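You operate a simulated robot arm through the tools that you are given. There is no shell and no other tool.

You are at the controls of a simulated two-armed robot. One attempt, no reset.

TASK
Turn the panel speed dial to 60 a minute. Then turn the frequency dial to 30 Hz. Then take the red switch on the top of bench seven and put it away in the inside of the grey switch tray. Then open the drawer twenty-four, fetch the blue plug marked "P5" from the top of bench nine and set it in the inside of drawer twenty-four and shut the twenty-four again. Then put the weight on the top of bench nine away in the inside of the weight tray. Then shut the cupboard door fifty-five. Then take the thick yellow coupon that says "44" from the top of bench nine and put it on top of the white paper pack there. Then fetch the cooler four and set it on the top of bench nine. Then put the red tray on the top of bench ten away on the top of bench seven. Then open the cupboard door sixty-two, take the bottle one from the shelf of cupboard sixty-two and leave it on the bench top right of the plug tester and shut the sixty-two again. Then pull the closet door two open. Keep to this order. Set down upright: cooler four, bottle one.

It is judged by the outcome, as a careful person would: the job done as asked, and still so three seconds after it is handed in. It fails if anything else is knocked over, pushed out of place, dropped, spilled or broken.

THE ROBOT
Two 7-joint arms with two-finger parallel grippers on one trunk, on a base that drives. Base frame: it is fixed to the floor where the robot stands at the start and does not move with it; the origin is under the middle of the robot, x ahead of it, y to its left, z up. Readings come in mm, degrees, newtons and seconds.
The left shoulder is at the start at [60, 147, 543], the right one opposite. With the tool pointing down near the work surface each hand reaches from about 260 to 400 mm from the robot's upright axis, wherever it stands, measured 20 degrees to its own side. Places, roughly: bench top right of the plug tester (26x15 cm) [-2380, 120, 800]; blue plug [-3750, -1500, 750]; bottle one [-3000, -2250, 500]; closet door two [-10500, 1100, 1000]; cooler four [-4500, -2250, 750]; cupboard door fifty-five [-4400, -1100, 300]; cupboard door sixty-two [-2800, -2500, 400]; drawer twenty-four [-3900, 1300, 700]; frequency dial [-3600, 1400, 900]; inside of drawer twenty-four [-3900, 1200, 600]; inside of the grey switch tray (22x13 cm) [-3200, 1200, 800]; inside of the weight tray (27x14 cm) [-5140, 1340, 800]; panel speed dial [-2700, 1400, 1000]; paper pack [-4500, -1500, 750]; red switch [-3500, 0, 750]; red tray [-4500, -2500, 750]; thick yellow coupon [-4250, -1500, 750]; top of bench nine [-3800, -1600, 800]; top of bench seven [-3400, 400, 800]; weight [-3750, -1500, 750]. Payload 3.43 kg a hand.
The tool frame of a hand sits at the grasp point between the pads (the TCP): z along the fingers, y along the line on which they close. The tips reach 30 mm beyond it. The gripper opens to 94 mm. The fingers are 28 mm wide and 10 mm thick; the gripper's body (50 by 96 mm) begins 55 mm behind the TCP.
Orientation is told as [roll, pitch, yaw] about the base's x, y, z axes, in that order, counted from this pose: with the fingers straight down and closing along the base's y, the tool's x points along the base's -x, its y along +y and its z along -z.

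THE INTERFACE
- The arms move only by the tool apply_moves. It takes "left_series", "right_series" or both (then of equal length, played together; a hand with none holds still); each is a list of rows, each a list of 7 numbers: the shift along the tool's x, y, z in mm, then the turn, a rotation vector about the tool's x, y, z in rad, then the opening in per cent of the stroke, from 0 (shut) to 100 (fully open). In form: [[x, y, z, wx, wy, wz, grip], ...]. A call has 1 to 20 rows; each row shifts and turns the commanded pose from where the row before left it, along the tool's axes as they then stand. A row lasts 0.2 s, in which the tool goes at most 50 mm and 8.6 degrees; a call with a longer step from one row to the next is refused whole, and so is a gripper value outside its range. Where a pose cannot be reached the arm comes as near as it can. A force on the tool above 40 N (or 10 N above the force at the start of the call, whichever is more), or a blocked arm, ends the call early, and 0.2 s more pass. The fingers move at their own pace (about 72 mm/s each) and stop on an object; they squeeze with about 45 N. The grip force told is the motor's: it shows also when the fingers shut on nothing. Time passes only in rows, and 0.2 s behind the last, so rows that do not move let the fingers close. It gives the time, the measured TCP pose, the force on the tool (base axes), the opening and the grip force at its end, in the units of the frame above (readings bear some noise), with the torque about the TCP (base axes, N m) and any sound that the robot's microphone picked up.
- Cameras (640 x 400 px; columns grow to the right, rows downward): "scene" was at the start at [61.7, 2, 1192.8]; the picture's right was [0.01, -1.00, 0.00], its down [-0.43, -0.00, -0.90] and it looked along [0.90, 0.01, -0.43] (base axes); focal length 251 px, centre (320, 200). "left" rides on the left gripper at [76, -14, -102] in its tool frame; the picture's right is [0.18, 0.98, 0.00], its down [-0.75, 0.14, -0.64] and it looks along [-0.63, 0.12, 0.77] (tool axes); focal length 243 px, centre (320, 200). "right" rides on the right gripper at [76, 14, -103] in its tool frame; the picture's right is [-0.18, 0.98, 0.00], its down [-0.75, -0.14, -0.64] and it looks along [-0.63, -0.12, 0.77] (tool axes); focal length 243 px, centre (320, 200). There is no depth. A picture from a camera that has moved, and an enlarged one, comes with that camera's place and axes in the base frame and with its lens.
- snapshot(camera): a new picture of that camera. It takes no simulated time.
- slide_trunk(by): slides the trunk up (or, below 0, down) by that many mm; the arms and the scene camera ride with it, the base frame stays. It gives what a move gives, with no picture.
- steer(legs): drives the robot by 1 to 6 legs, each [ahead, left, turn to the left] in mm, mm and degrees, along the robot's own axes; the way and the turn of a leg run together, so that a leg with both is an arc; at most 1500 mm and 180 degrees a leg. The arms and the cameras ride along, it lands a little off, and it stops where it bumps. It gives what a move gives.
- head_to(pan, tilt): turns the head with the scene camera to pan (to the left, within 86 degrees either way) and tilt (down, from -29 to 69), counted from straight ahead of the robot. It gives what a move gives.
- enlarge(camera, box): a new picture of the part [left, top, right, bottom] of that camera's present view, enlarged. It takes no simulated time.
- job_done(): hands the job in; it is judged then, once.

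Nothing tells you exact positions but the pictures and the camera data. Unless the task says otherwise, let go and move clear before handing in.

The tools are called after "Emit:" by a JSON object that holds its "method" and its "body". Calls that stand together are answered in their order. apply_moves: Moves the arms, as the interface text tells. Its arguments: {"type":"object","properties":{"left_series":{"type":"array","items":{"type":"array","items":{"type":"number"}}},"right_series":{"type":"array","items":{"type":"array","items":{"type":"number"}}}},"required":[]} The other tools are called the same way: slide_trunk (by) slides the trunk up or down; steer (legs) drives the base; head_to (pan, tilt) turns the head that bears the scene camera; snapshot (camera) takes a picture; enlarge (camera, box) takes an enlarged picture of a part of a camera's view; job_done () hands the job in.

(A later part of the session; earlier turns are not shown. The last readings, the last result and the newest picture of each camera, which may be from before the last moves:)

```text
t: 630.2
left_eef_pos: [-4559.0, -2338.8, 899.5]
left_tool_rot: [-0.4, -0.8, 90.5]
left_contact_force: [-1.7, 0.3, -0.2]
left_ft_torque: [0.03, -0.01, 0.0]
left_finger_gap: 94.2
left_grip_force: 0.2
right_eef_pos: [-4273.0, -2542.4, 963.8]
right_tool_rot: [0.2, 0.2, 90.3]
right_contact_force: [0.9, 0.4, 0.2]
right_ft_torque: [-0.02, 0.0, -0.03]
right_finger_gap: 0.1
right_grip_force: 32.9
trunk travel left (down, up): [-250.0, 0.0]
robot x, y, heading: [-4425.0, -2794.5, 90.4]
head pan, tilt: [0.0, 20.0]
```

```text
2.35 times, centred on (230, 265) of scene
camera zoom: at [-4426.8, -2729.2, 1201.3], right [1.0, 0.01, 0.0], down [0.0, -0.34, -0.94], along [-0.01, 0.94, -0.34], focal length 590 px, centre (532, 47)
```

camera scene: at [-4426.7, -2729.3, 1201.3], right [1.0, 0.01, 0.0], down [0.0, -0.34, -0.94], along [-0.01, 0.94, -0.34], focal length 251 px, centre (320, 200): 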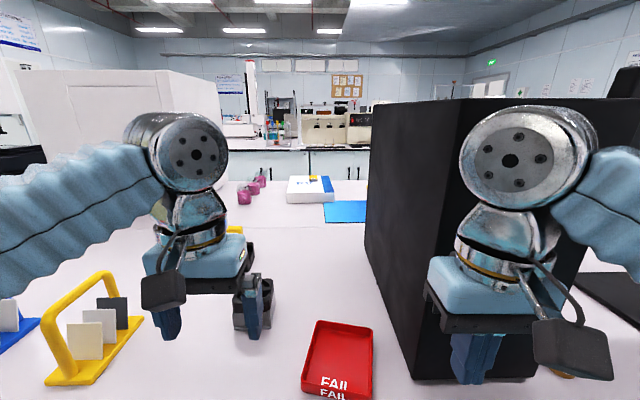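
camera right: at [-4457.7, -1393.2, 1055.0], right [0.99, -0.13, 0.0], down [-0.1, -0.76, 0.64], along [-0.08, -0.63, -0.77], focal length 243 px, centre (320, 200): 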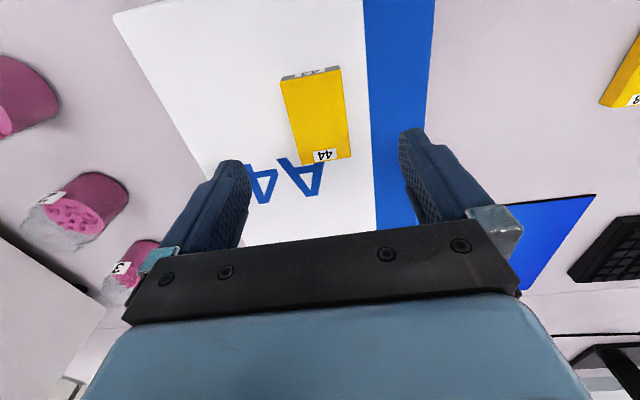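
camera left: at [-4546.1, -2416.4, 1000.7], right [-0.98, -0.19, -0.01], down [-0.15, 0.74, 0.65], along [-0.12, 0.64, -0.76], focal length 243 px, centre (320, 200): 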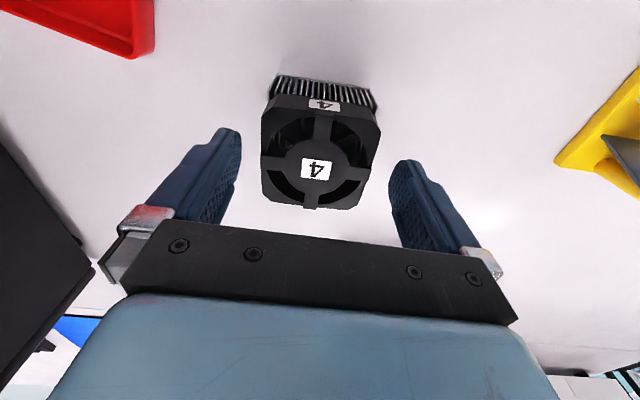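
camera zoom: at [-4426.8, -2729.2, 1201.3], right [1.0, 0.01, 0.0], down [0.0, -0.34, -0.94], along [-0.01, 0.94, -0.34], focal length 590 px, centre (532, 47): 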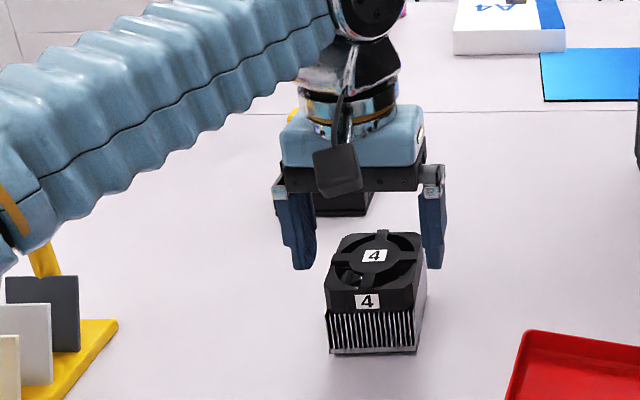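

Emit:
{"method": "apply_moves", "body": {"left_series": [[0, -1.5, 20, 0, 0, -0.06, 100], [0, 0, 18, 0, 0, 0, 100], [0, 0, 16, 0, 0, 0, 100], [0, 0, 0, 0, 0, 0, 100]]}}

Emit:
{"method": "snapshot", "body": {"camera": "left"}}

```text
t: 631.2
left_eef_pos: [-4559.0, -2336.7, 845.0]
left_tool_rot: [-0.4, -0.8, 93.9]
left_contact_force: [0.4, -0.5, -0.4]
left_ft_torque: [-0.02, 0.02, 0.02]
left_finger_gap: 94.0
left_grip_force: 0.1
right_eef_pos: [-4273.3, -2543.9, 963.2]
right_tool_rot: [0.3, 0.3, 90.3]
right_contact_force: [0.2, 0.1, -0.6]
right_ft_torque: [0.02, -0.01, -0.02]
right_finger_gap: 0.0
right_grip_force: 32.6
trunk travel left (down, up): [-250.0, 0.0]
robot x, y, heading: [-4426.8, -2792.1, 90.6]
head pan, tilt: [0.0, 20.0]
```

```text
taken
camera left: at [-4540.0, -2412.6, 946.6], right [-0.97, -0.25, -0.01], down [-0.2, 0.73, 0.65], along [-0.16, 0.63, -0.76], focal length 243 px, centre (320, 200)
```

left: 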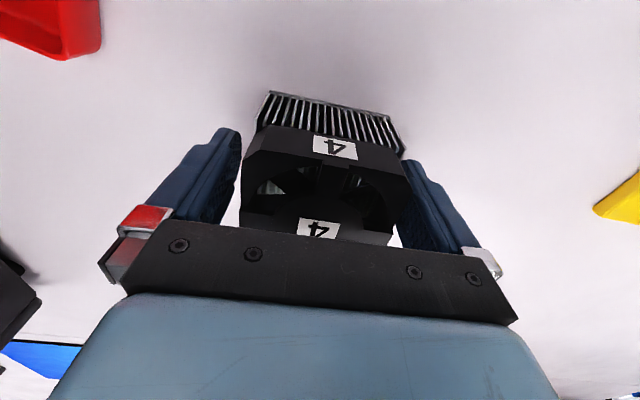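

Emit:
{"method": "apply_moves", "body": {"left_series": [[0, 0, 0, 0, 0, 0, 75], [0, 0, 0, 0, 0, 0, 50], [0, 0, 0, 0, 0, 0, 0], [0, 0, 0, 0, 0, 0, 0], [0, 0, 0, 0, 0, 0, 0]]}}

Emit:
{"method": "snapshot", "body": {"camera": "left"}}

```text
t: 632.4
left_eef_pos: [-4557.3, -2335.2, 844.5]
left_tool_rot: [-0.4, -0.8, 93.9]
left_contact_force: [-0.2, 0.3, 0.1]
left_ft_torque: [0.03, 0.06, -0.03]
left_finger_gap: 74.1
left_grip_force: 45.2
right_eef_pos: [-4274.6, -2543.6, 962.6]
right_tool_rot: [0.1, 0.2, 90.4]
right_contact_force: [-0.9, -0.1, 0.2]
right_ft_torque: [0.02, 0.0, -0.01]
right_finger_gap: 0.0
right_grip_force: 33.0
trunk travel left (down, up): [-250.0, 0.0]
robot x, y, heading: [-4427.7, -2792.2, 90.2]
head pan, tilt: [0.0, 20.0]
```

```text
taken
camera left: at [-4540.0, -2412.6, 946.8], right [-0.97, -0.25, -0.01], down [-0.2, 0.73, 0.65], along [-0.16, 0.63, -0.76], focal length 243 px, centre (320, 200)
```

left: 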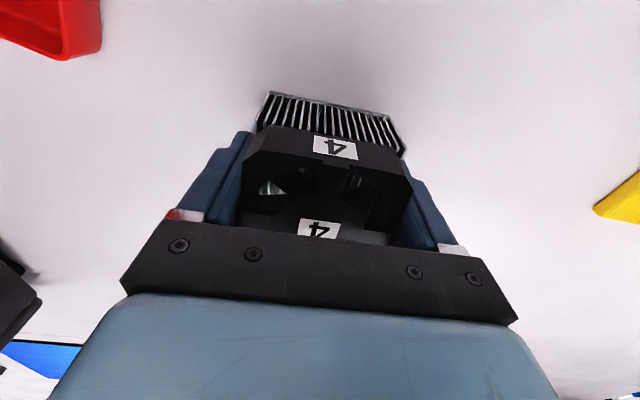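

The cooler is gripped (74 mm). Lifting, retracting, and taking the long way round to bench nine.

Emit:
{"method": "apply_moves", "body": {"left_series": [[0, 0, -15, 0, 0, 0, 0], [0, 0, -25, 0, 0, 0, 0], [0, 0, -30, 0, 0, 0, 0], [0, 0, -30, 0, 0, 0, 0], [40, 0, -5, 0, 0, 0.06, 0], [40, 0, -5, 0, 0, 0, 0], [40, 0, 0, 0, 0, 0, 0], [30, 0, 0, 0, 0, 0, 0], [0, 0, 0, 0, 0, 0, 0]]}}

Emit:
{"method": "steer", "body": {"legs": [[-370, 0, 0]]}}

Emit:
{"method": "snapshot", "body": {"camera": "left"}}

```text
t: 634.4
left_eef_pos: [-4553.1, -2491.2, 957.5]
left_tool_rot: [-0.5, -0.8, 90.5]
left_contact_force: [0.4, 0.0, -3.6]
left_ft_torque: [0.0, 0.02, -0.01]
left_finger_gap: 74.4
left_grip_force: 45.1
right_eef_pos: [-4273.3, -2544.2, 962.3]
right_tool_rot: [0.3, 0.2, 90.3]
right_contact_force: [-0.1, 0.2, -0.7]
right_ft_torque: [0.0, 0.0, 0.01]
right_finger_gap: 0.0
right_grip_force: 32.9
trunk travel left (down, up): [-250.0, 0.0]
robot x, y, heading: [-4424.7, -2795.1, 90.0]
head pan, tilt: [0.0, 20.0]
```

```text
t: 636.8
left_eef_pos: [-4549.8, -2854.7, 955.9]
left_tool_rot: [-0.4, -0.8, 90.1]
left_contact_force: [0.9, 0.9, -2.1]
left_ft_torque: [0.03, 0.03, 0.02]
left_finger_gap: 73.7
left_grip_force: 45.3
right_eef_pos: [-4272.1, -2907.8, 963.0]
right_tool_rot: [0.2, 0.2, 90.0]
right_contact_force: [0.4, 0.3, 0.0]
right_ft_torque: [-0.01, 0.02, 0.0]
right_finger_gap: 0.0
right_grip_force: 32.5
trunk travel left (down, up): [-250.0, 0.0]
robot x, y, heading: [-4424.8, -3155.3, 90.1]
head pan, tilt: [0.0, 20.0]
```

```text
taken
camera left: at [-4536.0, -2930.7, 1057.8], right [-0.98, -0.19, -0.01], down [-0.15, 0.74, 0.65], along [-0.12, 0.64, -0.76], focal length 243 px, centre (320, 200)
```

left: 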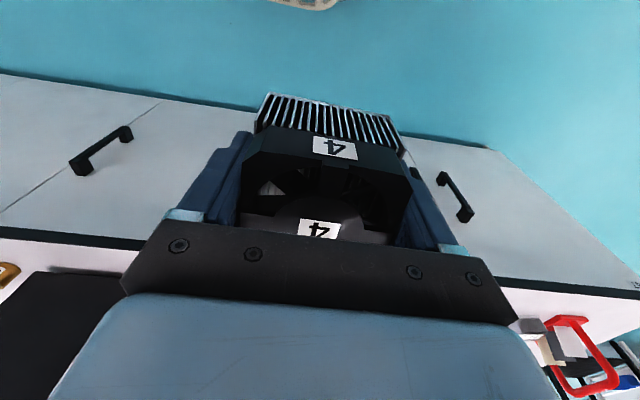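

Emit:
{"method": "steer", "body": {"legs": [[0, -1470, 0], [0, -1460, 0]]}}

Emit:
{"method": "steer", "body": {"legs": [[1300, 0, 0], [1290, 0, 0], [0, 0, 180]]}}

```text
t: 650.7
left_eef_pos: [-1643.7, -2878.3, 957.2]
left_tool_rot: [-0.3, -0.7, 87.6]
left_contact_force: [0.7, -0.6, -2.6]
left_ft_torque: [-0.02, -0.01, 0.01]
left_finger_gap: 73.9
left_grip_force: 44.9
right_eef_pos: [-1367.9, -2945.9, 963.7]
right_tool_rot: [0.2, 0.2, 87.4]
right_contact_force: [0.3, -0.6, 0.4]
right_ft_torque: [0.03, -0.02, -0.01]
right_finger_gap: 0.0
right_grip_force: 33.1
trunk travel left (down, up): [-250.0, 0.0]
robot x, y, heading: [-1531.6, -3185.6, 87.7]
head pan, tilt: [0.0, 20.0]
```

```text
t: 670.9
left_eef_pos: [-1281.7, -891.1, 955.7]
left_tool_rot: [-0.3, -0.7, -89.9]
left_contact_force: [-0.4, 0.1, -2.7]
left_ft_torque: [-0.01, 0.0, -0.03]
left_finger_gap: 74.0
left_grip_force: 45.5
right_eef_pos: [-1559.4, -835.2, 962.9]
right_tool_rot: [0.1, 0.2, -90.2]
right_contact_force: [0.3, 1.0, -0.2]
right_ft_torque: [0.01, 0.0, 0.02]
right_finger_gap: 0.0
right_grip_force: 33.3
trunk travel left (down, up): [-250.0, 0.0]
robot x, y, heading: [-1403.5, -586.7, -90.1]
head pan, tilt: [0.0, 20.0]
```

Emit:
{"method": "steer", "body": {"legs": [[0, -1310, 0.1], [0, -1300, 0]]}}

Emit:
{"method": "head_to", "body": {"pan": 0, "tilt": 30}}

Emit:
{"method": "snapshot", "body": {"camera": "scene"}}

```text
t: 683.9
left_eef_pos: [-3956.0, -897.4, 957.3]
left_tool_rot: [-0.3, -0.8, -90.2]
left_contact_force: [0.1, 0.9, -3.4]
left_ft_torque: [-0.01, -0.02, 0.03]
left_finger_gap: 74.3
left_grip_force: 44.7
right_eef_pos: [-4233.6, -841.1, 963.6]
right_tool_rot: [0.2, 0.2, -90.4]
right_contact_force: [-0.2, 0.4, 0.0]
right_ft_torque: [0.0, 0.02, 0.01]
right_finger_gap: 0.1
right_grip_force: 33.9
trunk travel left (down, up): [-250.0, 0.0]
robot x, y, heading: [-4075.5, -595.0, -90.7]
head pan, tilt: [0.0, 20.0]
```

```text
t: 684.6
left_eef_pos: [-3955.7, -895.8, 955.9]
left_tool_rot: [-0.3, -0.8, -90.2]
left_contact_force: [-1.3, 0.1, -2.3]
left_ft_torque: [0.02, 0.0, -0.01]
left_finger_gap: 74.0
left_grip_force: 45.5
right_eef_pos: [-4232.7, -841.1, 962.7]
right_tool_rot: [0.2, 0.3, -90.5]
right_contact_force: [-0.1, -0.3, 0.2]
right_ft_torque: [-0.01, 0.01, 0.03]
right_finger_gap: 0.0
right_grip_force: 32.8
trunk travel left (down, up): [-250.0, 0.0]
robot x, y, heading: [-4082.5, -592.0, -90.2]
head pan, tilt: [0.0, 30.0]
```

```text
taken
camera scene: at [-4079.1, -651.4, 1185.3], right [-1.0, 0.01, 0.0], down [0.0, 0.5, -0.87], along [-0.01, -0.87, -0.5], focal length 251 px, centre (320, 200)
```

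scene: 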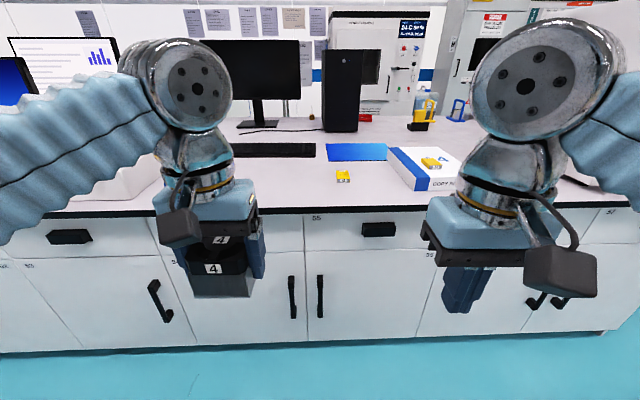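

Emit:
{"method": "steer", "body": {"legs": [[400, 30, 0.3]]}}

Emit:
{"method": "apply_moves", "body": {"left_series": [[-35, 0, 5, 0, 0, 0, 0], [-35, 0, 10, 0, 0, 0, 0], [-30, 0, 20, 0, 0, 0, 0], [0, 0, 25, 0, 0, 0, 0], [0, 0, 0, 0, 0, 0, 0]]}}

Emit:
{"method": "snapshot", "body": {"camera": "left"}}

Emit:
{"method": "snapshot", "body": {"camera": "scene"}}

```text
t: 687.1
left_eef_pos: [-3922.2, -1299.2, 956.5]
left_tool_rot: [-0.3, -0.8, -89.5]
left_contact_force: [1.1, 0.0, -3.2]
left_ft_torque: [-0.02, -0.01, -0.03]
left_finger_gap: 74.0
left_grip_force: 44.9
right_eef_pos: [-4198.9, -1247.4, 962.9]
right_tool_rot: [0.1, 0.2, -89.6]
right_contact_force: [0.7, -0.1, -0.3]
right_ft_torque: [0.04, -0.01, 0.05]
right_finger_gap: 0.2
right_grip_force: 32.8
trunk travel left (down, up): [-250.0, 0.0]
robot x, y, heading: [-4047.5, -994.8, -89.9]
head pan, tilt: [0.0, 30.0]
```

```text
t: 688.3
left_eef_pos: [-3920.1, -1400.8, 896.9]
left_tool_rot: [-0.3, -0.9, -89.5]
left_contact_force: [0.5, 0.6, -2.4]
left_ft_torque: [-0.03, -0.01, 0.0]
left_finger_gap: 74.1
left_grip_force: 44.3
right_eef_pos: [-4199.9, -1246.6, 963.5]
right_tool_rot: [0.2, 0.3, -89.6]
right_contact_force: [-0.1, -0.1, 0.3]
right_ft_torque: [0.0, 0.0, 0.0]
right_finger_gap: 0.0
right_grip_force: 33.0
trunk travel left (down, up): [-250.0, 0.0]
robot x, y, heading: [-4046.2, -998.5, -89.6]
head pan, tilt: [0.0, 30.0]
```

```text
taken
camera left: at [-3934.9, -1323.0, 998.5], right [0.98, 0.19, -0.01], down [0.15, -0.74, 0.65], along [0.12, -0.64, -0.76], focal length 243 px, centre (320, 200)
```

left: 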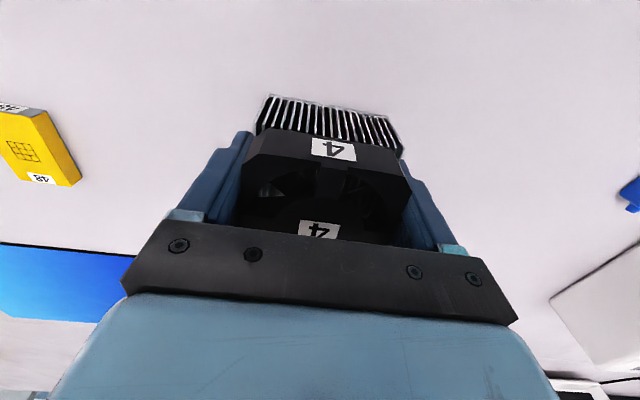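

```text
taken
camera scene: at [-4047.3, -1055.6, 1185.2], right [-1.0, -0.01, 0.0], down [0.0, 0.5, -0.87], along [0.0, -0.87, -0.5], focal length 251 px, centre (320, 200)
```

scene: 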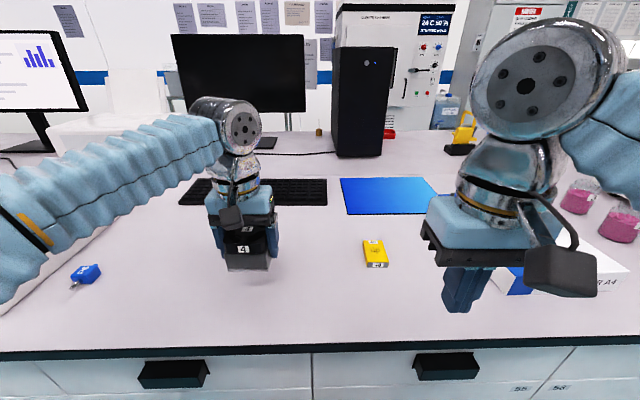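

Clear space below. Lowering the cooler gently onto bench nine.

Emit:
{"method": "apply_moves", "body": {"left_series": [[0, 0, 20, 0, 0, 0, 0], [0, 0, 15, 0, 0, 0, 0], [0, 0, 10, 0, 0, 0, 0], [0, 0, 3, 0, 0, 0, 0], [0, 0, 0, 0, 0, 0, 0]]}}

Emit:
{"method": "apply_moves", "body": {"left_series": [[0, 0, 2, 0, 0, 0, 0], [0, 0, 1, 0, 0, 0, 0], [0, 0, 0, 0, 0, 0, 0]]}}

```text
t: 689.5
left_eef_pos: [-3922.9, -1400.3, 850.4]
left_tool_rot: [-0.3, -0.8, -89.6]
left_contact_force: [-0.5, -0.5, -3.2]
left_ft_torque: [0.04, 0.03, 0.03]
left_finger_gap: 74.1
left_grip_force: 45.1
right_eef_pos: [-4198.5, -1247.6, 963.3]
right_tool_rot: [0.2, 0.1, -89.6]
right_contact_force: [0.1, -0.1, 0.0]
right_ft_torque: [0.02, -0.03, -0.03]
right_finger_gap: 0.0
right_grip_force: 32.9
trunk travel left (down, up): [-250.0, 0.0]
robot x, y, heading: [-4046.4, -996.4, -89.6]
head pan, tilt: [0.0, 30.0]
```

```text
t: 690.3
left_eef_pos: [-3921.7, -1401.6, 846.3]
left_tool_rot: [-0.3, -0.7, -89.5]
left_contact_force: [-0.5, -0.1, -2.7]
left_ft_torque: [0.03, 0.0, -0.01]
left_finger_gap: 74.3
left_grip_force: 44.8
right_eef_pos: [-4198.6, -1247.7, 964.2]
right_tool_rot: [0.1, 0.1, -89.7]
right_contact_force: [1.3, 0.4, -0.3]
right_ft_torque: [0.0, -0.02, 0.01]
right_finger_gap: 0.0
right_grip_force: 32.8
trunk travel left (down, up): [-250.0, 0.0]
robot x, y, heading: [-4049.0, -995.6, -89.5]
head pan, tilt: [0.0, 30.0]
```

Emit:
{"method": "apply_moves", "body": {"left_series": [[0, 0, 1, 0, 0, 0, 0], [0, 0, 1, 0, 0, 0, 0], [0, 0, 0, 0, 0, 0, 0]]}}

Emit:
{"method": "apply_moves", "body": {"left_series": [[0, 0, 1, 0, 0, 0, 0], [0, 0, 0, 0, 0, 0, 0]]}}

```text
t: 691.1
left_eef_pos: [-3921.8, -1401.7, 845.6]
left_tool_rot: [-0.3, -0.7, -89.6]
left_contact_force: [-0.3, 0.0, -2.7]
left_ft_torque: [-0.01, -0.02, -0.03]
left_finger_gap: 73.9
left_grip_force: 45.0
right_eef_pos: [-4199.4, -1246.4, 963.3]
right_tool_rot: [0.2, 0.2, -89.7]
right_contact_force: [-0.4, 0.9, 0.8]
right_ft_torque: [-0.01, 0.0, 0.03]
right_finger_gap: 0.2
right_grip_force: 32.9
trunk travel left (down, up): [-250.0, 0.0]
robot x, y, heading: [-4049.6, -995.3, -89.7]
head pan, tilt: [0.0, 30.0]
```

```text
t: 691.7
left_eef_pos: [-3922.0, -1402.6, 845.4]
left_tool_rot: [-0.4, -0.8, -89.5]
left_contact_force: [2.3, -4.7, 13.0]
left_ft_torque: [0.15, -0.5, -0.17]
left_finger_gap: 74.1
left_grip_force: 45.0
right_eef_pos: [-4200.6, -1246.9, 963.4]
right_tool_rot: [0.2, 0.2, -89.7]
right_contact_force: [-0.4, 0.5, -0.2]
right_ft_torque: [0.02, 0.01, -0.03]
right_finger_gap: 0.1
right_grip_force: 33.6
trunk travel left (down, up): [-250.0, 0.0]
robot x, y, heading: [-4044.7, -997.3, -89.6]
head pan, tilt: [0.0, 30.0]
```

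Emit:
{"method": "apply_moves", "body": {"left_series": [[0, 0, 0, 0, 0, 0, 85], [0, 0, 0, 0, 0, 0, 100], [0, 0, 0, 0, 0, 0, 100], [0, 0, -20, 0, 0, 0, 100], [0, 0, -30, 0, 0, 0, 100], [0, 0, -35, 0, 0, 0, 100], [0, 0, 0, 0, 0, 0, 100]]}}

Emit:
{"method": "snapshot", "body": {"camera": "left"}}

Emit:
{"method": "enlarge", "body": {"camera": "scene", "box": [160, 170, 420, 330]}}

```text
t: 693.3
left_eef_pos: [-3919.5, -1400.1, 930.6]
left_tool_rot: [-0.2, -0.8, -89.5]
left_contact_force: [0.6, 0.4, 0.1]
left_ft_torque: [0.02, -0.01, 0.02]
left_finger_gap: 93.9
left_grip_force: 0.0
right_eef_pos: [-4199.8, -1247.3, 962.9]
right_tool_rot: [0.2, 0.2, -89.7]
right_contact_force: [0.3, 0.3, 0.1]
right_ft_torque: [0.02, 0.01, 0.02]
right_finger_gap: 0.4
right_grip_force: 33.1
trunk travel left (down, up): [-250.0, 0.0]
robot x, y, heading: [-4046.3, -994.3, -90.0]
head pan, tilt: [0.0, 30.0]
```

```text
taken
camera left: at [-3934.6, -1322.1, 1032.0], right [0.98, 0.19, -0.01], down [0.15, -0.74, 0.65], along [0.12, -0.64, -0.76], focal length 243 px, centre (320, 200)
```

left: 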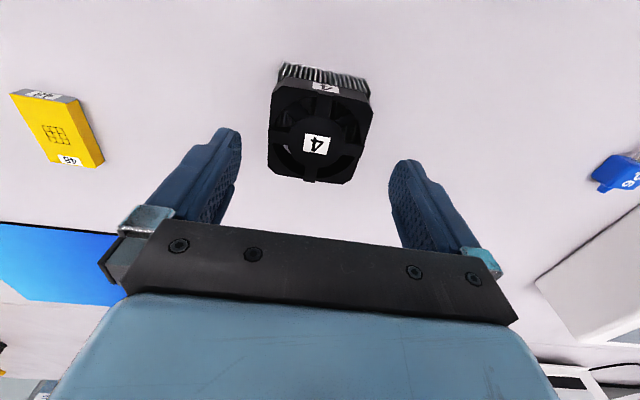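

```text
2.46 times, centred on (290, 250) of scene
camera zoom: at [-4047.4, -1055.5, 1185.2], right [-1.0, -0.01, 0.0], down [0.0, 0.5, -0.87], along [0.0, -0.87, -0.5], focal length 617 px, centre (394, 77)
```

zoom: 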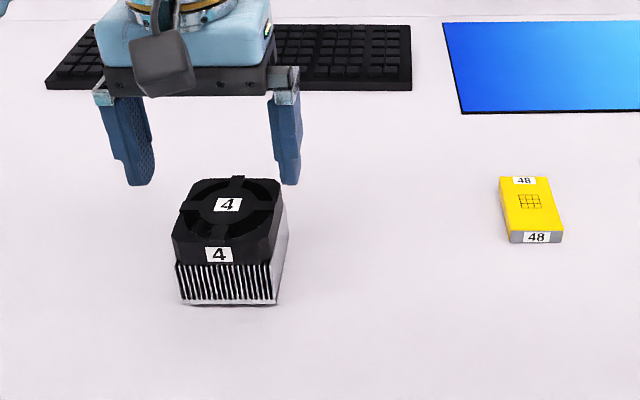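

The cooler stands upright on bench nine. Next is the red FAIL tray from bench ten to bench seven; retracting and driving back around.

Emit:
{"method": "apply_moves", "body": {"left_series": [[35, 0, -10, 0, 0, 0, 100], [35, 0, -10, 0, 0, 0, 100], [30, 0, -5, 0, 0, 0, 100], [0, 0, 0, 0, 0, 0, 100]]}}

Emit:
{"method": "steer", "body": {"legs": [[-420, 0, 0], [0, 1300, 0], [0, 1340, 0]]}}

```text
t: 694.3
left_eef_pos: [-3920.8, -1301.3, 954.3]
left_tool_rot: [-0.4, -0.7, -89.7]
left_contact_force: [0.7, -0.9, 0.0]
left_ft_torque: [0.01, 0.03, 0.01]
left_finger_gap: 93.9
left_grip_force: 0.1
right_eef_pos: [-4199.2, -1247.4, 963.2]
right_tool_rot: [0.1, 0.2, -89.7]
right_contact_force: [-0.3, 0.0, -0.1]
right_ft_torque: [0.01, 0.04, -0.01]
right_finger_gap: 0.1
right_grip_force: 33.0
trunk travel left (down, up): [-250.0, 0.0]
robot x, y, heading: [-4044.6, -997.3, -89.7]
head pan, tilt: [0.0, 30.0]
```

```text
t: 709.4
left_eef_pos: [-1293.1, -898.1, 953.5]
left_tool_rot: [-0.2, -0.9, -92.1]
left_contact_force: [-0.2, -0.1, 0.3]
left_ft_torque: [0.0, -0.02, 0.0]
left_finger_gap: 94.1
left_grip_force: 0.1
right_eef_pos: [-1569.7, -833.8, 962.2]
right_tool_rot: [0.2, 0.2, -92.2]
right_contact_force: [-0.6, 0.2, -0.5]
right_ft_torque: [-0.02, -0.01, -0.02]
right_finger_gap: 0.3
right_grip_force: 33.0
trunk travel left (down, up): [-250.0, 0.0]
robot x, y, heading: [-1408.0, -590.9, -92.1]
head pan, tilt: [0.0, 30.0]
```

Emit:
{"method": "steer", "body": {"legs": [[1290, 30, 2.1], [1290, 0, 0], [0, 0, 180]]}}

Emit:
{"method": "steer", "body": {"legs": [[0, 1440, 0], [0, 1440, 0]]}}

Emit:
{"method": "snapshot", "body": {"camera": "scene"}}

```text
t: 729.3
left_eef_pos: [-1496.2, -2874.2, 955.5]
left_tool_rot: [-0.3, -0.9, 87.3]
left_contact_force: [0.2, 0.1, -0.3]
left_ft_torque: [-0.02, -0.01, -0.02]
left_finger_gap: 94.1
left_grip_force: 0.1
right_eef_pos: [-1219.4, -2942.2, 963.4]
right_tool_rot: [0.3, 0.2, 87.3]
right_contact_force: [0.5, 0.4, 0.2]
right_ft_torque: [0.01, 0.01, -0.02]
right_finger_gap: 0.0
right_grip_force: 32.8
trunk travel left (down, up): [-250.0, 0.0]
robot x, y, heading: [-1383.1, -3182.7, 87.5]
head pan, tilt: [0.0, 30.0]
```

```text
t: 743.2
left_eef_pos: [-4363.5, -2758.4, 954.4]
left_tool_rot: [-0.3, -0.8, 88.3]
left_contact_force: [0.5, 1.1, -0.3]
left_ft_torque: [0.0, 0.0, 0.0]
left_finger_gap: 93.7
left_grip_force: 0.1
right_eef_pos: [-4087.5, -2822.4, 963.0]
right_tool_rot: [0.2, 0.2, 88.2]
right_contact_force: [-0.2, -0.5, -0.8]
right_ft_torque: [0.04, -0.02, 0.0]
right_finger_gap: 0.1
right_grip_force: 32.9
trunk travel left (down, up): [-250.0, 0.0]
robot x, y, heading: [-4250.5, -3071.1, 88.3]
head pan, tilt: [0.0, 30.0]
```

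```text
taken
camera scene: at [-4248.0, -3005.5, 1185.3], right [1.0, -0.03, 0.0], down [-0.02, -0.5, -0.87], along [0.03, 0.87, -0.5], focal length 251 px, centre (320, 200)
```

scene: 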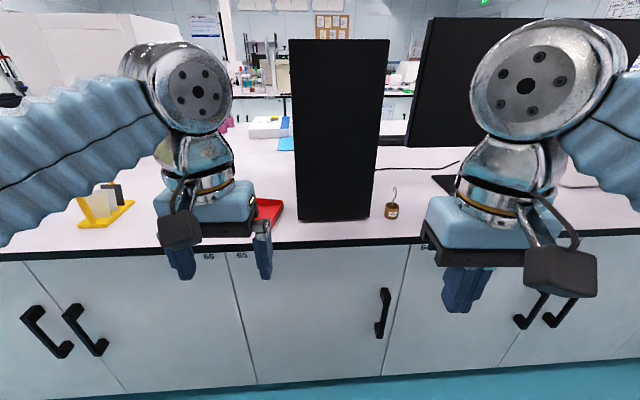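

Emit:
{"method": "steer", "body": {"legs": [[270, 30, 1.7]]}}

Emit:
{"method": "snapshot", "body": {"camera": "left"}}

Emit:
{"method": "snapshot", "body": {"camera": "scene"}}

```text
t: 745.1
left_eef_pos: [-4399.9, -2498.5, 954.5]
left_tool_rot: [-0.4, -0.7, 90.2]
left_contact_force: [0.0, -0.4, -0.5]
left_ft_torque: [0.01, 0.0, -0.02]
left_finger_gap: 94.1
left_grip_force: 0.0
right_eef_pos: [-4122.3, -2552.8, 963.2]
right_tool_rot: [0.2, 0.2, 90.0]
right_contact_force: [0.2, -0.3, -0.2]
right_ft_torque: [0.0, -0.01, -0.01]
right_finger_gap: 0.1
right_grip_force: 33.3
trunk travel left (down, up): [-250.0, 0.0]
robot x, y, heading: [-4271.7, -2802.2, 90.1]
head pan, tilt: [0.0, 30.0]
```

```text
taken
camera left: at [-4387.3, -2574.8, 1055.4], right [-0.98, -0.19, -0.01], down [-0.15, 0.74, 0.65], along [-0.12, 0.64, -0.76], focal length 243 px, centre (320, 200)
```

left: 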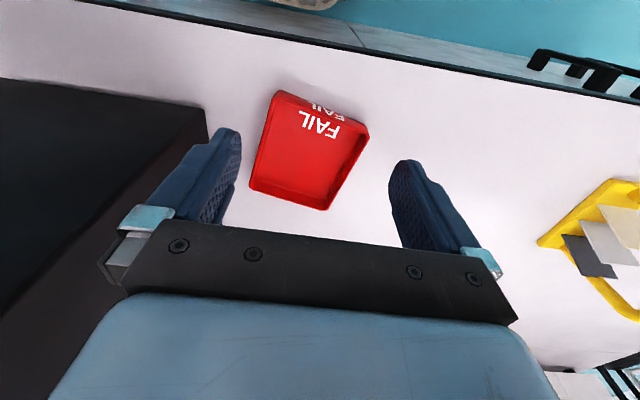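

```text
taken
camera scene: at [-4276.1, -2740.4, 1185.3], right [1.0, 0.0, 0.0], down [0.0, -0.5, -0.87], along [0.0, 0.87, -0.5], focal length 251 px, centre (320, 200)
```

scene: 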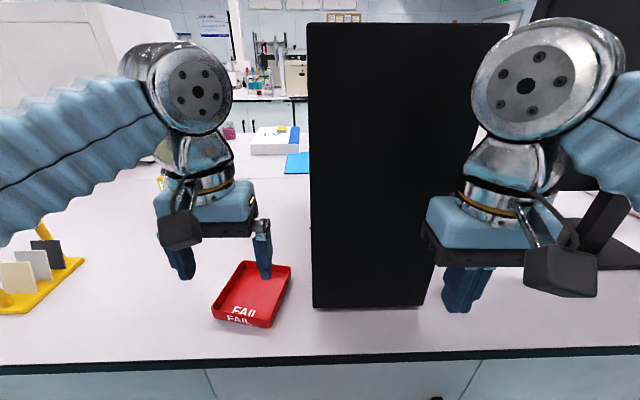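

The tray's rim corners put it at about 95×114 mm, turned 11° clockwise, centred near (-4397, -2433). That's too wide to span, so I'll grip its left wall at mid-length (-4444, -2423) with one finger inside, turning the wrist 11° to match.

Emit:
{"method": "apply_moves", "body": {"left_series": [[-25, 15, 10, 0, 0, 0, 100], [-25, 15, 10, 0, 0, 0, 100], [-25.5, 14, 20, 0, 0, 0, 100], [0, 0, 15, 0, 0, 0.1, 60], [0, 0, 10, 0, 0, 0.09, 50], [0, 0, 0, 0, 0, 0, 50]]}}

Emit:
{"method": "snapshot", "body": {"camera": "left"}}

Emit:
{"method": "enlarge", "body": {"camera": "scene", "box": [130, 200, 330, 340]}}

```text
t: 746.5
left_eef_pos: [-4446.2, -2418.1, 890.0]
left_tool_rot: [-0.3, -0.8, 79.2]
left_contact_force: [0.7, -0.2, 0.3]
left_ft_torque: [-0.02, 0.02, 0.03]
left_finger_gap: 46.9
left_grip_force: 0.0
right_eef_pos: [-4122.4, -2551.5, 962.4]
right_tool_rot: [0.1, 0.2, 89.9]
right_contact_force: [-0.3, 0.6, 0.3]
right_ft_torque: [0.0, 0.02, -0.03]
right_finger_gap: 0.0
right_grip_force: 33.5
trunk travel left (down, up): [-250.0, 0.0]
robot x, y, heading: [-4271.9, -2802.2, 90.2]
head pan, tilt: [0.0, 30.0]
```

```text
taken
camera left: at [-4447.6, -2496.5, 991.0], right [-1.0, 0.0, -0.01], down [0.0, 0.76, 0.65], along [0.01, 0.65, -0.76], focal length 243 px, centre (320, 200)
```

left: 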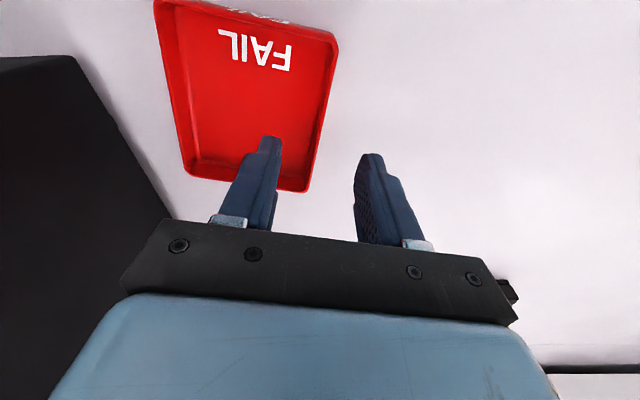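

```text
2.86 times, centred on (230, 270) of scene
camera zoom: at [-4276.1, -2740.2, 1185.3], right [1.0, 0.0, 0.0], down [0.0, -0.5, -0.87], along [0.0, 0.87, -0.5], focal length 716 px, centre (577, 0)
```

zoom: 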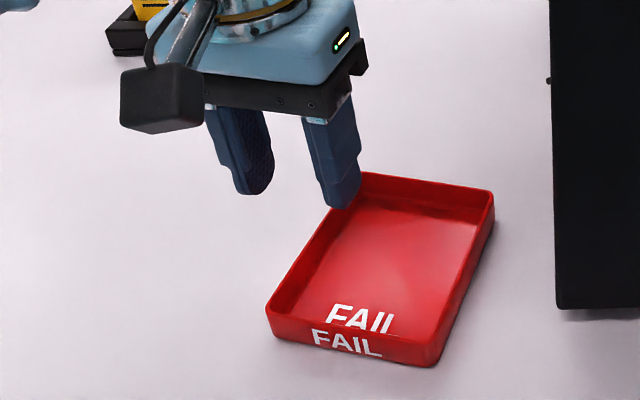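

Emit:
{"method": "apply_moves", "body": {"left_series": [[3, 0, 18, 0, 0, 0, 50], [0, 0, 18, 0, 0, 0, 50], [0, 0, 14, 0, 0, 0, 50], [0, 0, 0, 0, 0, 0, 50]]}}

Emit:
{"method": "enlarge", "body": {"camera": "scene", "box": [130, 200, 330, 340]}}

Emit:
{"method": "snapshot", "body": {"camera": "left"}}

```text
t: 747.5
left_eef_pos: [-4447.4, -2422.0, 840.3]
left_tool_rot: [-0.3, -0.8, 79.3]
left_contact_force: [-0.4, -0.6, 0.1]
left_ft_torque: [0.0, 0.03, 0.01]
left_finger_gap: 46.9
left_grip_force: 0.0
right_eef_pos: [-4121.9, -2552.7, 963.2]
right_tool_rot: [0.3, 0.2, 90.0]
right_contact_force: [0.1, 0.0, 0.1]
right_ft_torque: [0.01, 0.03, -0.03]
right_finger_gap: 0.1
right_grip_force: 33.2
trunk travel left (down, up): [-250.0, 0.0]
robot x, y, heading: [-4275.8, -2797.3, 89.9]
head pan, tilt: [0.0, 30.0]
```

```text
2.86 times, centred on (230, 270) of scene
camera zoom: at [-4276.1, -2740.2, 1185.3], right [1.0, 0.0, 0.0], down [0.0, -0.5, -0.87], along [0.0, 0.87, -0.5], focal length 716 px, centre (577, 0)
```

zoom: 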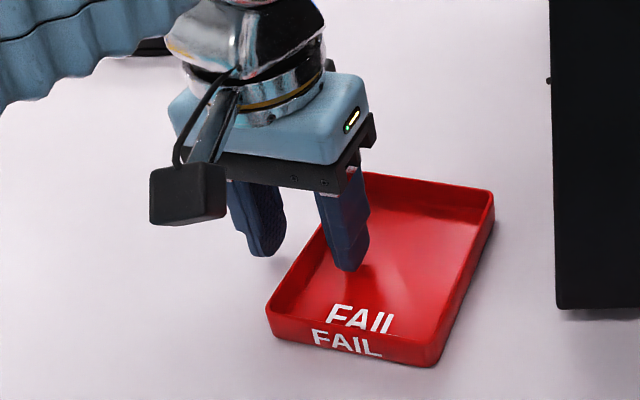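

```text
taken
camera left: at [-4448.6, -2500.7, 941.2], right [-1.0, 0.0, -0.01], down [0.0, 0.76, 0.65], along [0.01, 0.65, -0.76], focal length 243 px, centre (320, 200)
```

left: 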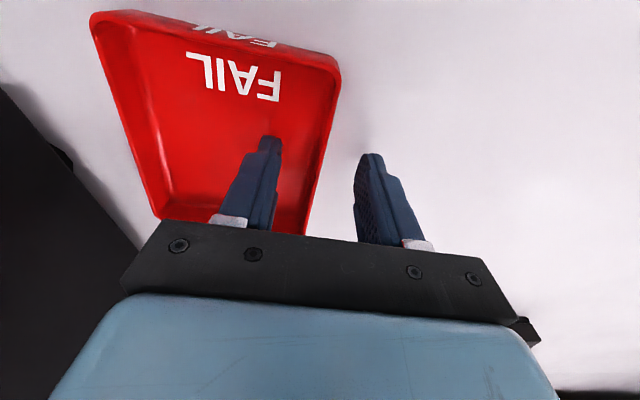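

Emit:
{"method": "apply_moves", "body": {"left_series": [[0, 0, 0, 0, 0, 0, 25], [0, 0, 0, 0, 0, 0, 10], [0, 0, 0, 0, 0, 0, 0], [0, 0, 0, 0, 0, 0, 0], [0, 0, 0, 0, 0, 0, 0]]}}

Emit:
{"method": "apply_moves", "body": {"left_series": [[0, 0, -10, 0, 0, 0, 0], [0, 0, -15, 0, 0, 0, 0], [0, 0, 0, 0, 0, 0, 0]]}}

Emit:
{"method": "enlarge", "body": {"camera": "scene", "box": [130, 200, 330, 340]}}

Emit:
{"method": "snapshot", "body": {"camera": "left"}}

```text
t: 748.7
left_eef_pos: [-4446.3, -2422.4, 840.9]
left_tool_rot: [-0.2, -0.8, 79.3]
left_contact_force: [0.4, -0.5, -0.3]
left_ft_torque: [0.01, 0.06, -0.03]
left_finger_gap: 2.1
left_grip_force: 36.6
right_eef_pos: [-4121.2, -2551.3, 964.2]
right_tool_rot: [0.3, 0.3, 90.1]
right_contact_force: [0.5, -0.1, 0.3]
right_ft_torque: [0.02, 0.01, 0.02]
right_finger_gap: 0.3
right_grip_force: 32.8
trunk travel left (down, up): [-250.0, 0.0]
robot x, y, heading: [-4276.9, -2805.7, 90.1]
head pan, tilt: [0.0, 30.0]
```

```text
t: 749.5
left_eef_pos: [-4445.5, -2422.0, 862.9]
left_tool_rot: [-0.2, -0.8, 79.3]
left_contact_force: [0.0, 0.8, -2.0]
left_ft_torque: [0.01, 0.07, 0.01]
left_finger_gap: 2.0
left_grip_force: 36.2
right_eef_pos: [-4121.2, -2550.6, 962.3]
right_tool_rot: [0.2, 0.2, 90.0]
right_contact_force: [0.1, 0.6, -0.6]
right_ft_torque: [-0.02, -0.01, 0.03]
right_finger_gap: 0.0
right_grip_force: 33.0
trunk travel left (down, up): [-250.0, 0.0]
robot x, y, heading: [-4273.9, -2803.8, 89.9]
head pan, tilt: [0.0, 30.0]
```

```text
2.86 times, centred on (230, 270) of scene
camera zoom: at [-4276.1, -2740.2, 1185.2], right [1.0, 0.0, 0.0], down [0.0, -0.5, -0.87], along [0.0, 0.87, -0.5], focal length 716 px, centre (577, 0)
```

zoom: 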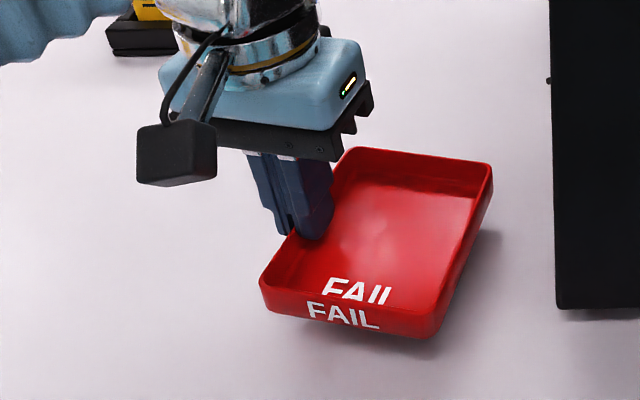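

```text
taken
camera left: at [-4446.9, -2500.6, 964.9], right [-1.0, 0.0, -0.01], down [0.0, 0.76, 0.65], along [0.01, 0.65, -0.76], focal length 243 px, centre (320, 200)
```

left: 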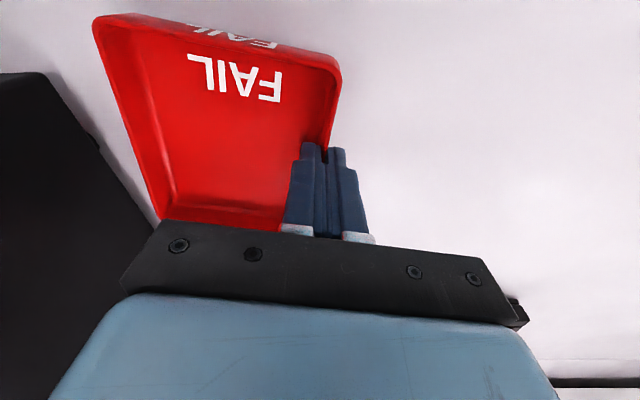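

The tray is held level. Lifting, retracting, and driving round to bench seven while still facing +y.

Emit:
{"method": "apply_moves", "body": {"left_series": [[0, 0, -25, 0, 0, 0, 0], [0, 0, -30, 0, 0, 0, 0], [0, 0, -30, 0, 0, 0, 0], [35, 0, 0, 0, 0, 0, 0], [35, 0, 0, 0, 0, 0, 0], [0, 0, 0, 0, 0, 0, 0]]}}

Emit:
{"method": "steer", "body": {"legs": [[-350, 0, 0], [0, -1440, 0], [0, -1440, 0]]}}

Emit:
{"method": "snapshot", "body": {"camera": "left"}}

```text
t: 750.9
left_eef_pos: [-4458.5, -2494.9, 950.2]
left_tool_rot: [-0.1, -0.9, 79.4]
left_contact_force: [0.1, -0.2, -1.4]
left_ft_torque: [0.01, 0.05, 0.0]
left_finger_gap: 2.0
left_grip_force: 36.8
right_eef_pos: [-4122.7, -2551.5, 962.5]
right_tool_rot: [0.2, 0.2, 90.0]
right_contact_force: [-0.2, 0.0, 0.1]
right_ft_torque: [0.02, 0.01, 0.0]
right_finger_gap: 0.2
right_grip_force: 32.9
trunk travel left (down, up): [-250.0, 0.0]
robot x, y, heading: [-4275.3, -2802.1, 90.1]
head pan, tilt: [0.0, 30.0]
```

```text
t: 766.7
left_eef_pos: [-1552.3, -2854.4, 950.2]
left_tool_rot: [-0.2, -0.7, 78.6]
left_contact_force: [0.4, 0.0, -1.1]
left_ft_torque: [0.02, 0.07, -0.02]
left_finger_gap: 2.4
left_grip_force: 36.6
right_eef_pos: [-1215.1, -2915.0, 962.2]
right_tool_rot: [0.2, 0.2, 89.5]
right_contact_force: [-0.7, 0.3, -0.2]
right_ft_torque: [-0.02, -0.02, -0.01]
right_finger_gap: 0.0
right_grip_force: 32.7
trunk travel left (down, up): [-250.0, 0.0]
robot x, y, heading: [-1370.3, -3165.3, 89.3]
head pan, tilt: [0.0, 30.0]
```

```text
taken
camera left: at [-1554.1, -2931.7, 1051.6], right [-1.0, 0.01, -0.01], down [0.01, 0.76, 0.65], along [0.01, 0.65, -0.76], focal length 243 px, centre (320, 200)
```

left: 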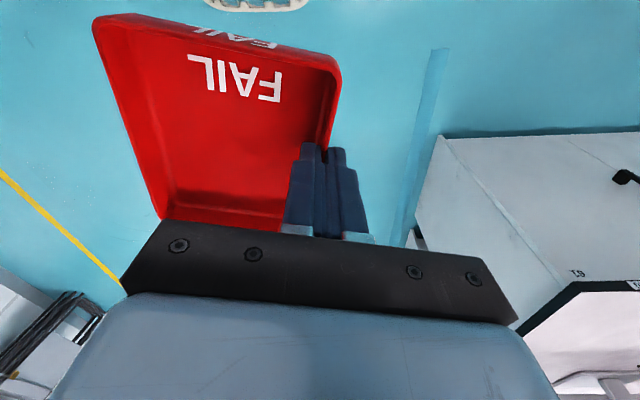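

Emit:
{"method": "steer", "body": {"legs": [[1300, 0, 0.7], [1290, 0, 0]]}}

Emit:
{"method": "steer", "body": {"legs": [[0, 930, 0], [0, 920, 0]]}}

Emit:
{"method": "snapshot", "body": {"camera": "scene"}}

```text
t: 779.4
left_eef_pos: [-1684.1, -278.0, 951.0]
left_tool_rot: [-0.2, -0.8, 84.0]
left_contact_force: [-0.7, -0.6, -1.2]
left_ft_torque: [-0.01, 0.09, 0.01]
left_finger_gap: 2.1
left_grip_force: 37.1
right_eef_pos: [-1344.6, -307.6, 962.7]
right_tool_rot: [0.2, 0.2, 94.6]
right_contact_force: [-0.1, -0.6, -0.1]
right_ft_torque: [0.03, 0.01, 0.0]
right_finger_gap: 0.0
right_grip_force: 33.1
trunk travel left (down, up): [-250.0, 0.0]
robot x, y, heading: [-1477.9, -570.4, 94.9]
head pan, tilt: [0.0, 30.0]
```

```text
t: 788.7
left_eef_pos: [-3556.5, -467.3, 949.8]
left_tool_rot: [-0.2, -0.9, 86.6]
left_contact_force: [-0.3, -0.9, -1.4]
left_ft_torque: [-0.01, 0.07, -0.02]
left_finger_gap: 2.2
left_grip_force: 36.6
right_eef_pos: [-3216.5, -483.4, 963.2]
right_tool_rot: [0.2, 0.2, 97.4]
right_contact_force: [-0.3, -0.7, -0.2]
right_ft_torque: [0.01, -0.02, 0.02]
right_finger_gap: 0.2
right_grip_force: 32.5
trunk travel left (down, up): [-250.0, 0.0]
robot x, y, heading: [-3338.4, -748.1, 97.3]
head pan, tilt: [0.0, 30.0]
```

```text
taken
camera scene: at [-3344.5, -688.6, 1185.2], right [0.99, 0.13, 0.0], down [0.06, -0.5, -0.87], along [-0.11, 0.86, -0.5], focal length 251 px, centre (320, 200)
```

scene: 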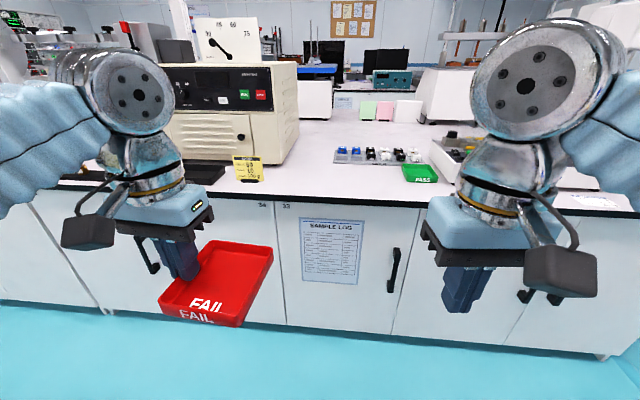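

Emit:
{"method": "steer", "body": {"legs": [[0, 0, -7.3], [300, -100, 0]]}}

Emit:
{"method": "snapshot", "body": {"camera": "scene"}}

```text
t: 791.5
left_eef_pos: [-3416.8, -135.8, 950.3]
left_tool_rot: [-0.3, -0.8, 78.7]
left_contact_force: [0.4, 0.1, -0.5]
left_ft_torque: [0.01, 0.08, 0.01]
left_finger_gap: 2.0
left_grip_force: 37.0
right_eef_pos: [-3080.3, -196.1, 963.0]
right_tool_rot: [0.2, 0.1, 89.5]
right_contact_force: [-0.5, 0.3, -0.6]
right_ft_torque: [0.02, 0.0, -0.03]
right_finger_gap: 0.0
right_grip_force: 32.8
trunk travel left (down, up): [-250.0, 0.0]
robot x, y, heading: [-3236.9, -443.0, 89.3]
head pan, tilt: [0.0, 30.0]
```

```text
taken
camera scene: at [-3236.2, -382.9, 1185.3], right [1.0, -0.01, 0.0], down [0.0, -0.5, -0.87], along [0.01, 0.87, -0.5], focal length 251 px, centre (320, 200)
```

scene: 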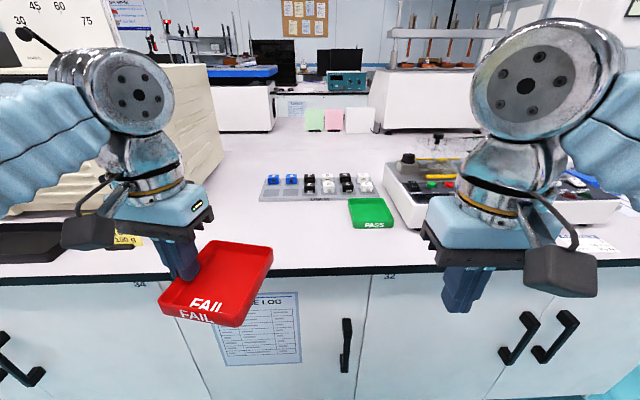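

Emit:
{"method": "steer", "body": {"legs": [[155, 0, 0.5]]}}

Emit:
{"method": "apply_moves", "body": {"left_series": [[-30, 5, 10, 0, 0, 0, 0], [-30, 5, 15, 0, 0, 0, 0], [-25, 5, 20, 0, 0, 0, 0], [0, 0, 25, 0, 0, 0, 0], [0, 0, 0, 0, 0, 0, 0]]}}

Emit:
{"method": "snapshot", "body": {"camera": "scene"}}

Emit:
{"method": "snapshot", "body": {"camera": "left"}}

```text
t: 792.8
left_eef_pos: [-3419.3, 10.5, 949.7]
left_tool_rot: [-0.2, -0.8, 79.4]
left_contact_force: [-0.3, -0.4, -0.9]
left_ft_torque: [0.01, 0.07, 0.02]
left_finger_gap: 2.3
left_grip_force: 36.8
right_eef_pos: [-3082.5, -45.9, 962.8]
right_tool_rot: [0.2, 0.2, 90.1]
right_contact_force: [0.2, -0.3, 0.4]
right_ft_torque: [0.0, -0.01, 0.03]
right_finger_gap: 0.0
right_grip_force: 33.1
trunk travel left (down, up): [-250.0, 0.0]
robot x, y, heading: [-3237.9, -294.7, 90.3]
head pan, tilt: [0.0, 30.0]
```

```text
t: 794.0
left_eef_pos: [-3416.6, 100.0, 881.5]
left_tool_rot: [-0.2, -0.8, 79.4]
left_contact_force: [0.7, 0.4, -0.5]
left_ft_torque: [0.02, 0.07, -0.03]
left_finger_gap: 2.4
left_grip_force: 37.2
right_eef_pos: [-3084.8, -45.7, 964.0]
right_tool_rot: [0.2, 0.3, 90.1]
right_contact_force: [-0.7, 0.2, -0.1]
right_ft_torque: [0.0, -0.04, -0.04]
right_finger_gap: 0.0
right_grip_force: 32.6
trunk travel left (down, up): [-250.0, 0.0]
robot x, y, heading: [-3235.5, -293.6, 89.9]
head pan, tilt: [0.0, 30.0]
```

```text
taken
camera scene: at [-3236.4, -234.0, 1185.2], right [1.0, 0.0, 0.0], down [0.0, -0.5, -0.87], along [0.0, 0.87, -0.5], focal length 251 px, centre (320, 200)
```

scene: 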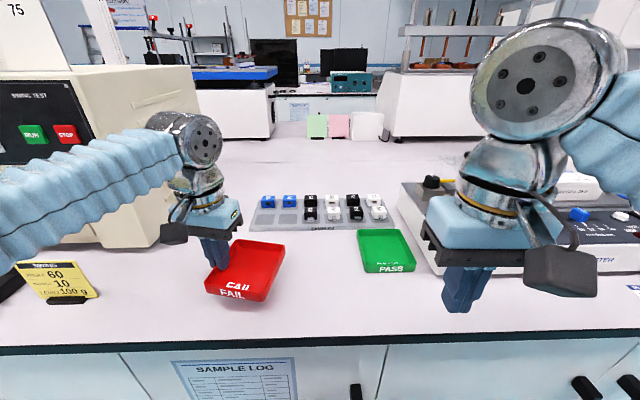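

```text
taken
camera left: at [-3418.4, 22.3, 982.2], right [-1.0, 0.0, -0.01], down [0.0, 0.76, 0.65], along [0.0, 0.65, -0.76], focal length 243 px, centre (320, 200)
```

left: 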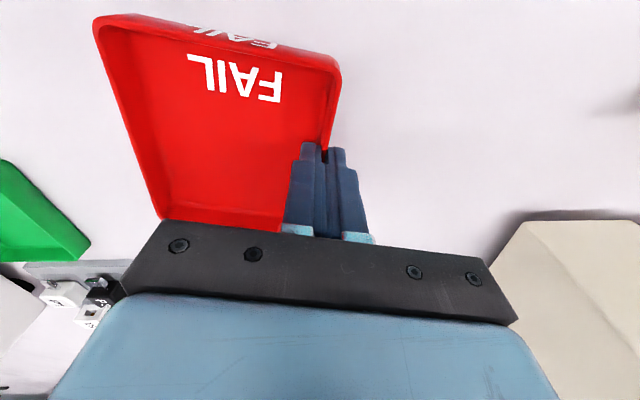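

Emit:
{"method": "apply_moves", "body": {"left_series": [[0, 0, 15, 0, 0, 0, 0], [0, 0, 14, 0, 0, 0, 0], [0, 0, 8, 0, 0, 0, 0], [0, 0, 0, 0, 0, 0, 0]]}}

Emit:
{"method": "apply_moves", "body": {"left_series": [[0, 0, 2, 0, 0, 0, 0], [0, 0, 1.5, 0, 0, 0, 0], [0, 0, 0, 0, 0, 0, 0]]}}

Emit:
{"method": "enlarge", "body": {"camera": "scene", "box": [160, 190, 340, 320]}}

```text
t: 795.0
left_eef_pos: [-3418.8, 99.8, 843.9]
left_tool_rot: [-0.2, -0.8, 79.4]
left_contact_force: [0.6, -0.4, -1.4]
left_ft_torque: [-0.01, 0.09, -0.01]
left_finger_gap: 2.3
left_grip_force: 36.5
right_eef_pos: [-3083.4, -47.1, 962.3]
right_tool_rot: [0.2, 0.3, 90.2]
right_contact_force: [-0.8, -0.6, 0.3]
right_ft_torque: [-0.01, -0.01, -0.02]
right_finger_gap: 0.0
right_grip_force: 33.0
trunk travel left (down, up): [-250.0, 0.0]
robot x, y, heading: [-3233.0, -297.5, 89.9]
head pan, tilt: [0.0, 30.0]
```

```text
t: 795.8
left_eef_pos: [-3417.6, 98.2, 840.7]
left_tool_rot: [-0.2, -0.8, 79.4]
left_contact_force: [0.3, -0.7, -0.9]
left_ft_torque: [-0.02, 0.04, -0.02]
left_finger_gap: 2.1
left_grip_force: 37.6
right_eef_pos: [-3083.2, -46.2, 962.8]
right_tool_rot: [0.1, 0.3, 90.1]
right_contact_force: [0.4, -0.5, 0.3]
right_ft_torque: [0.02, 0.0, -0.01]
right_finger_gap: 0.0
right_grip_force: 32.6
trunk travel left (down, up): [-250.0, 0.0]
robot x, y, heading: [-3238.0, -300.4, 90.2]
head pan, tilt: [0.0, 30.0]
```

```text
3.08 times, centred on (250, 255) of scene
camera zoom: at [-3236.4, -234.0, 1185.2], right [1.0, 0.0, 0.0], down [0.0, -0.5, -0.87], along [0.0, 0.87, -0.5], focal length 771 px, centre (535, 31)
```

zoom: 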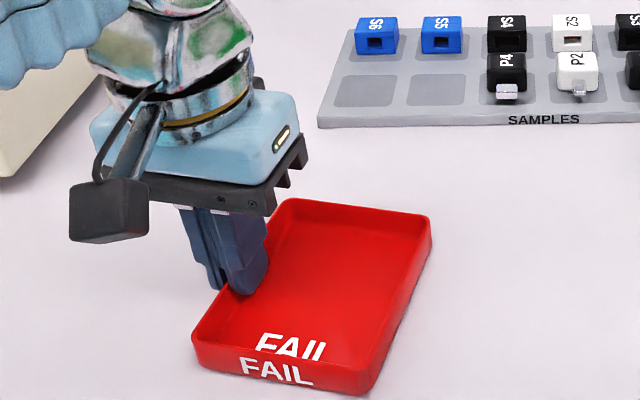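

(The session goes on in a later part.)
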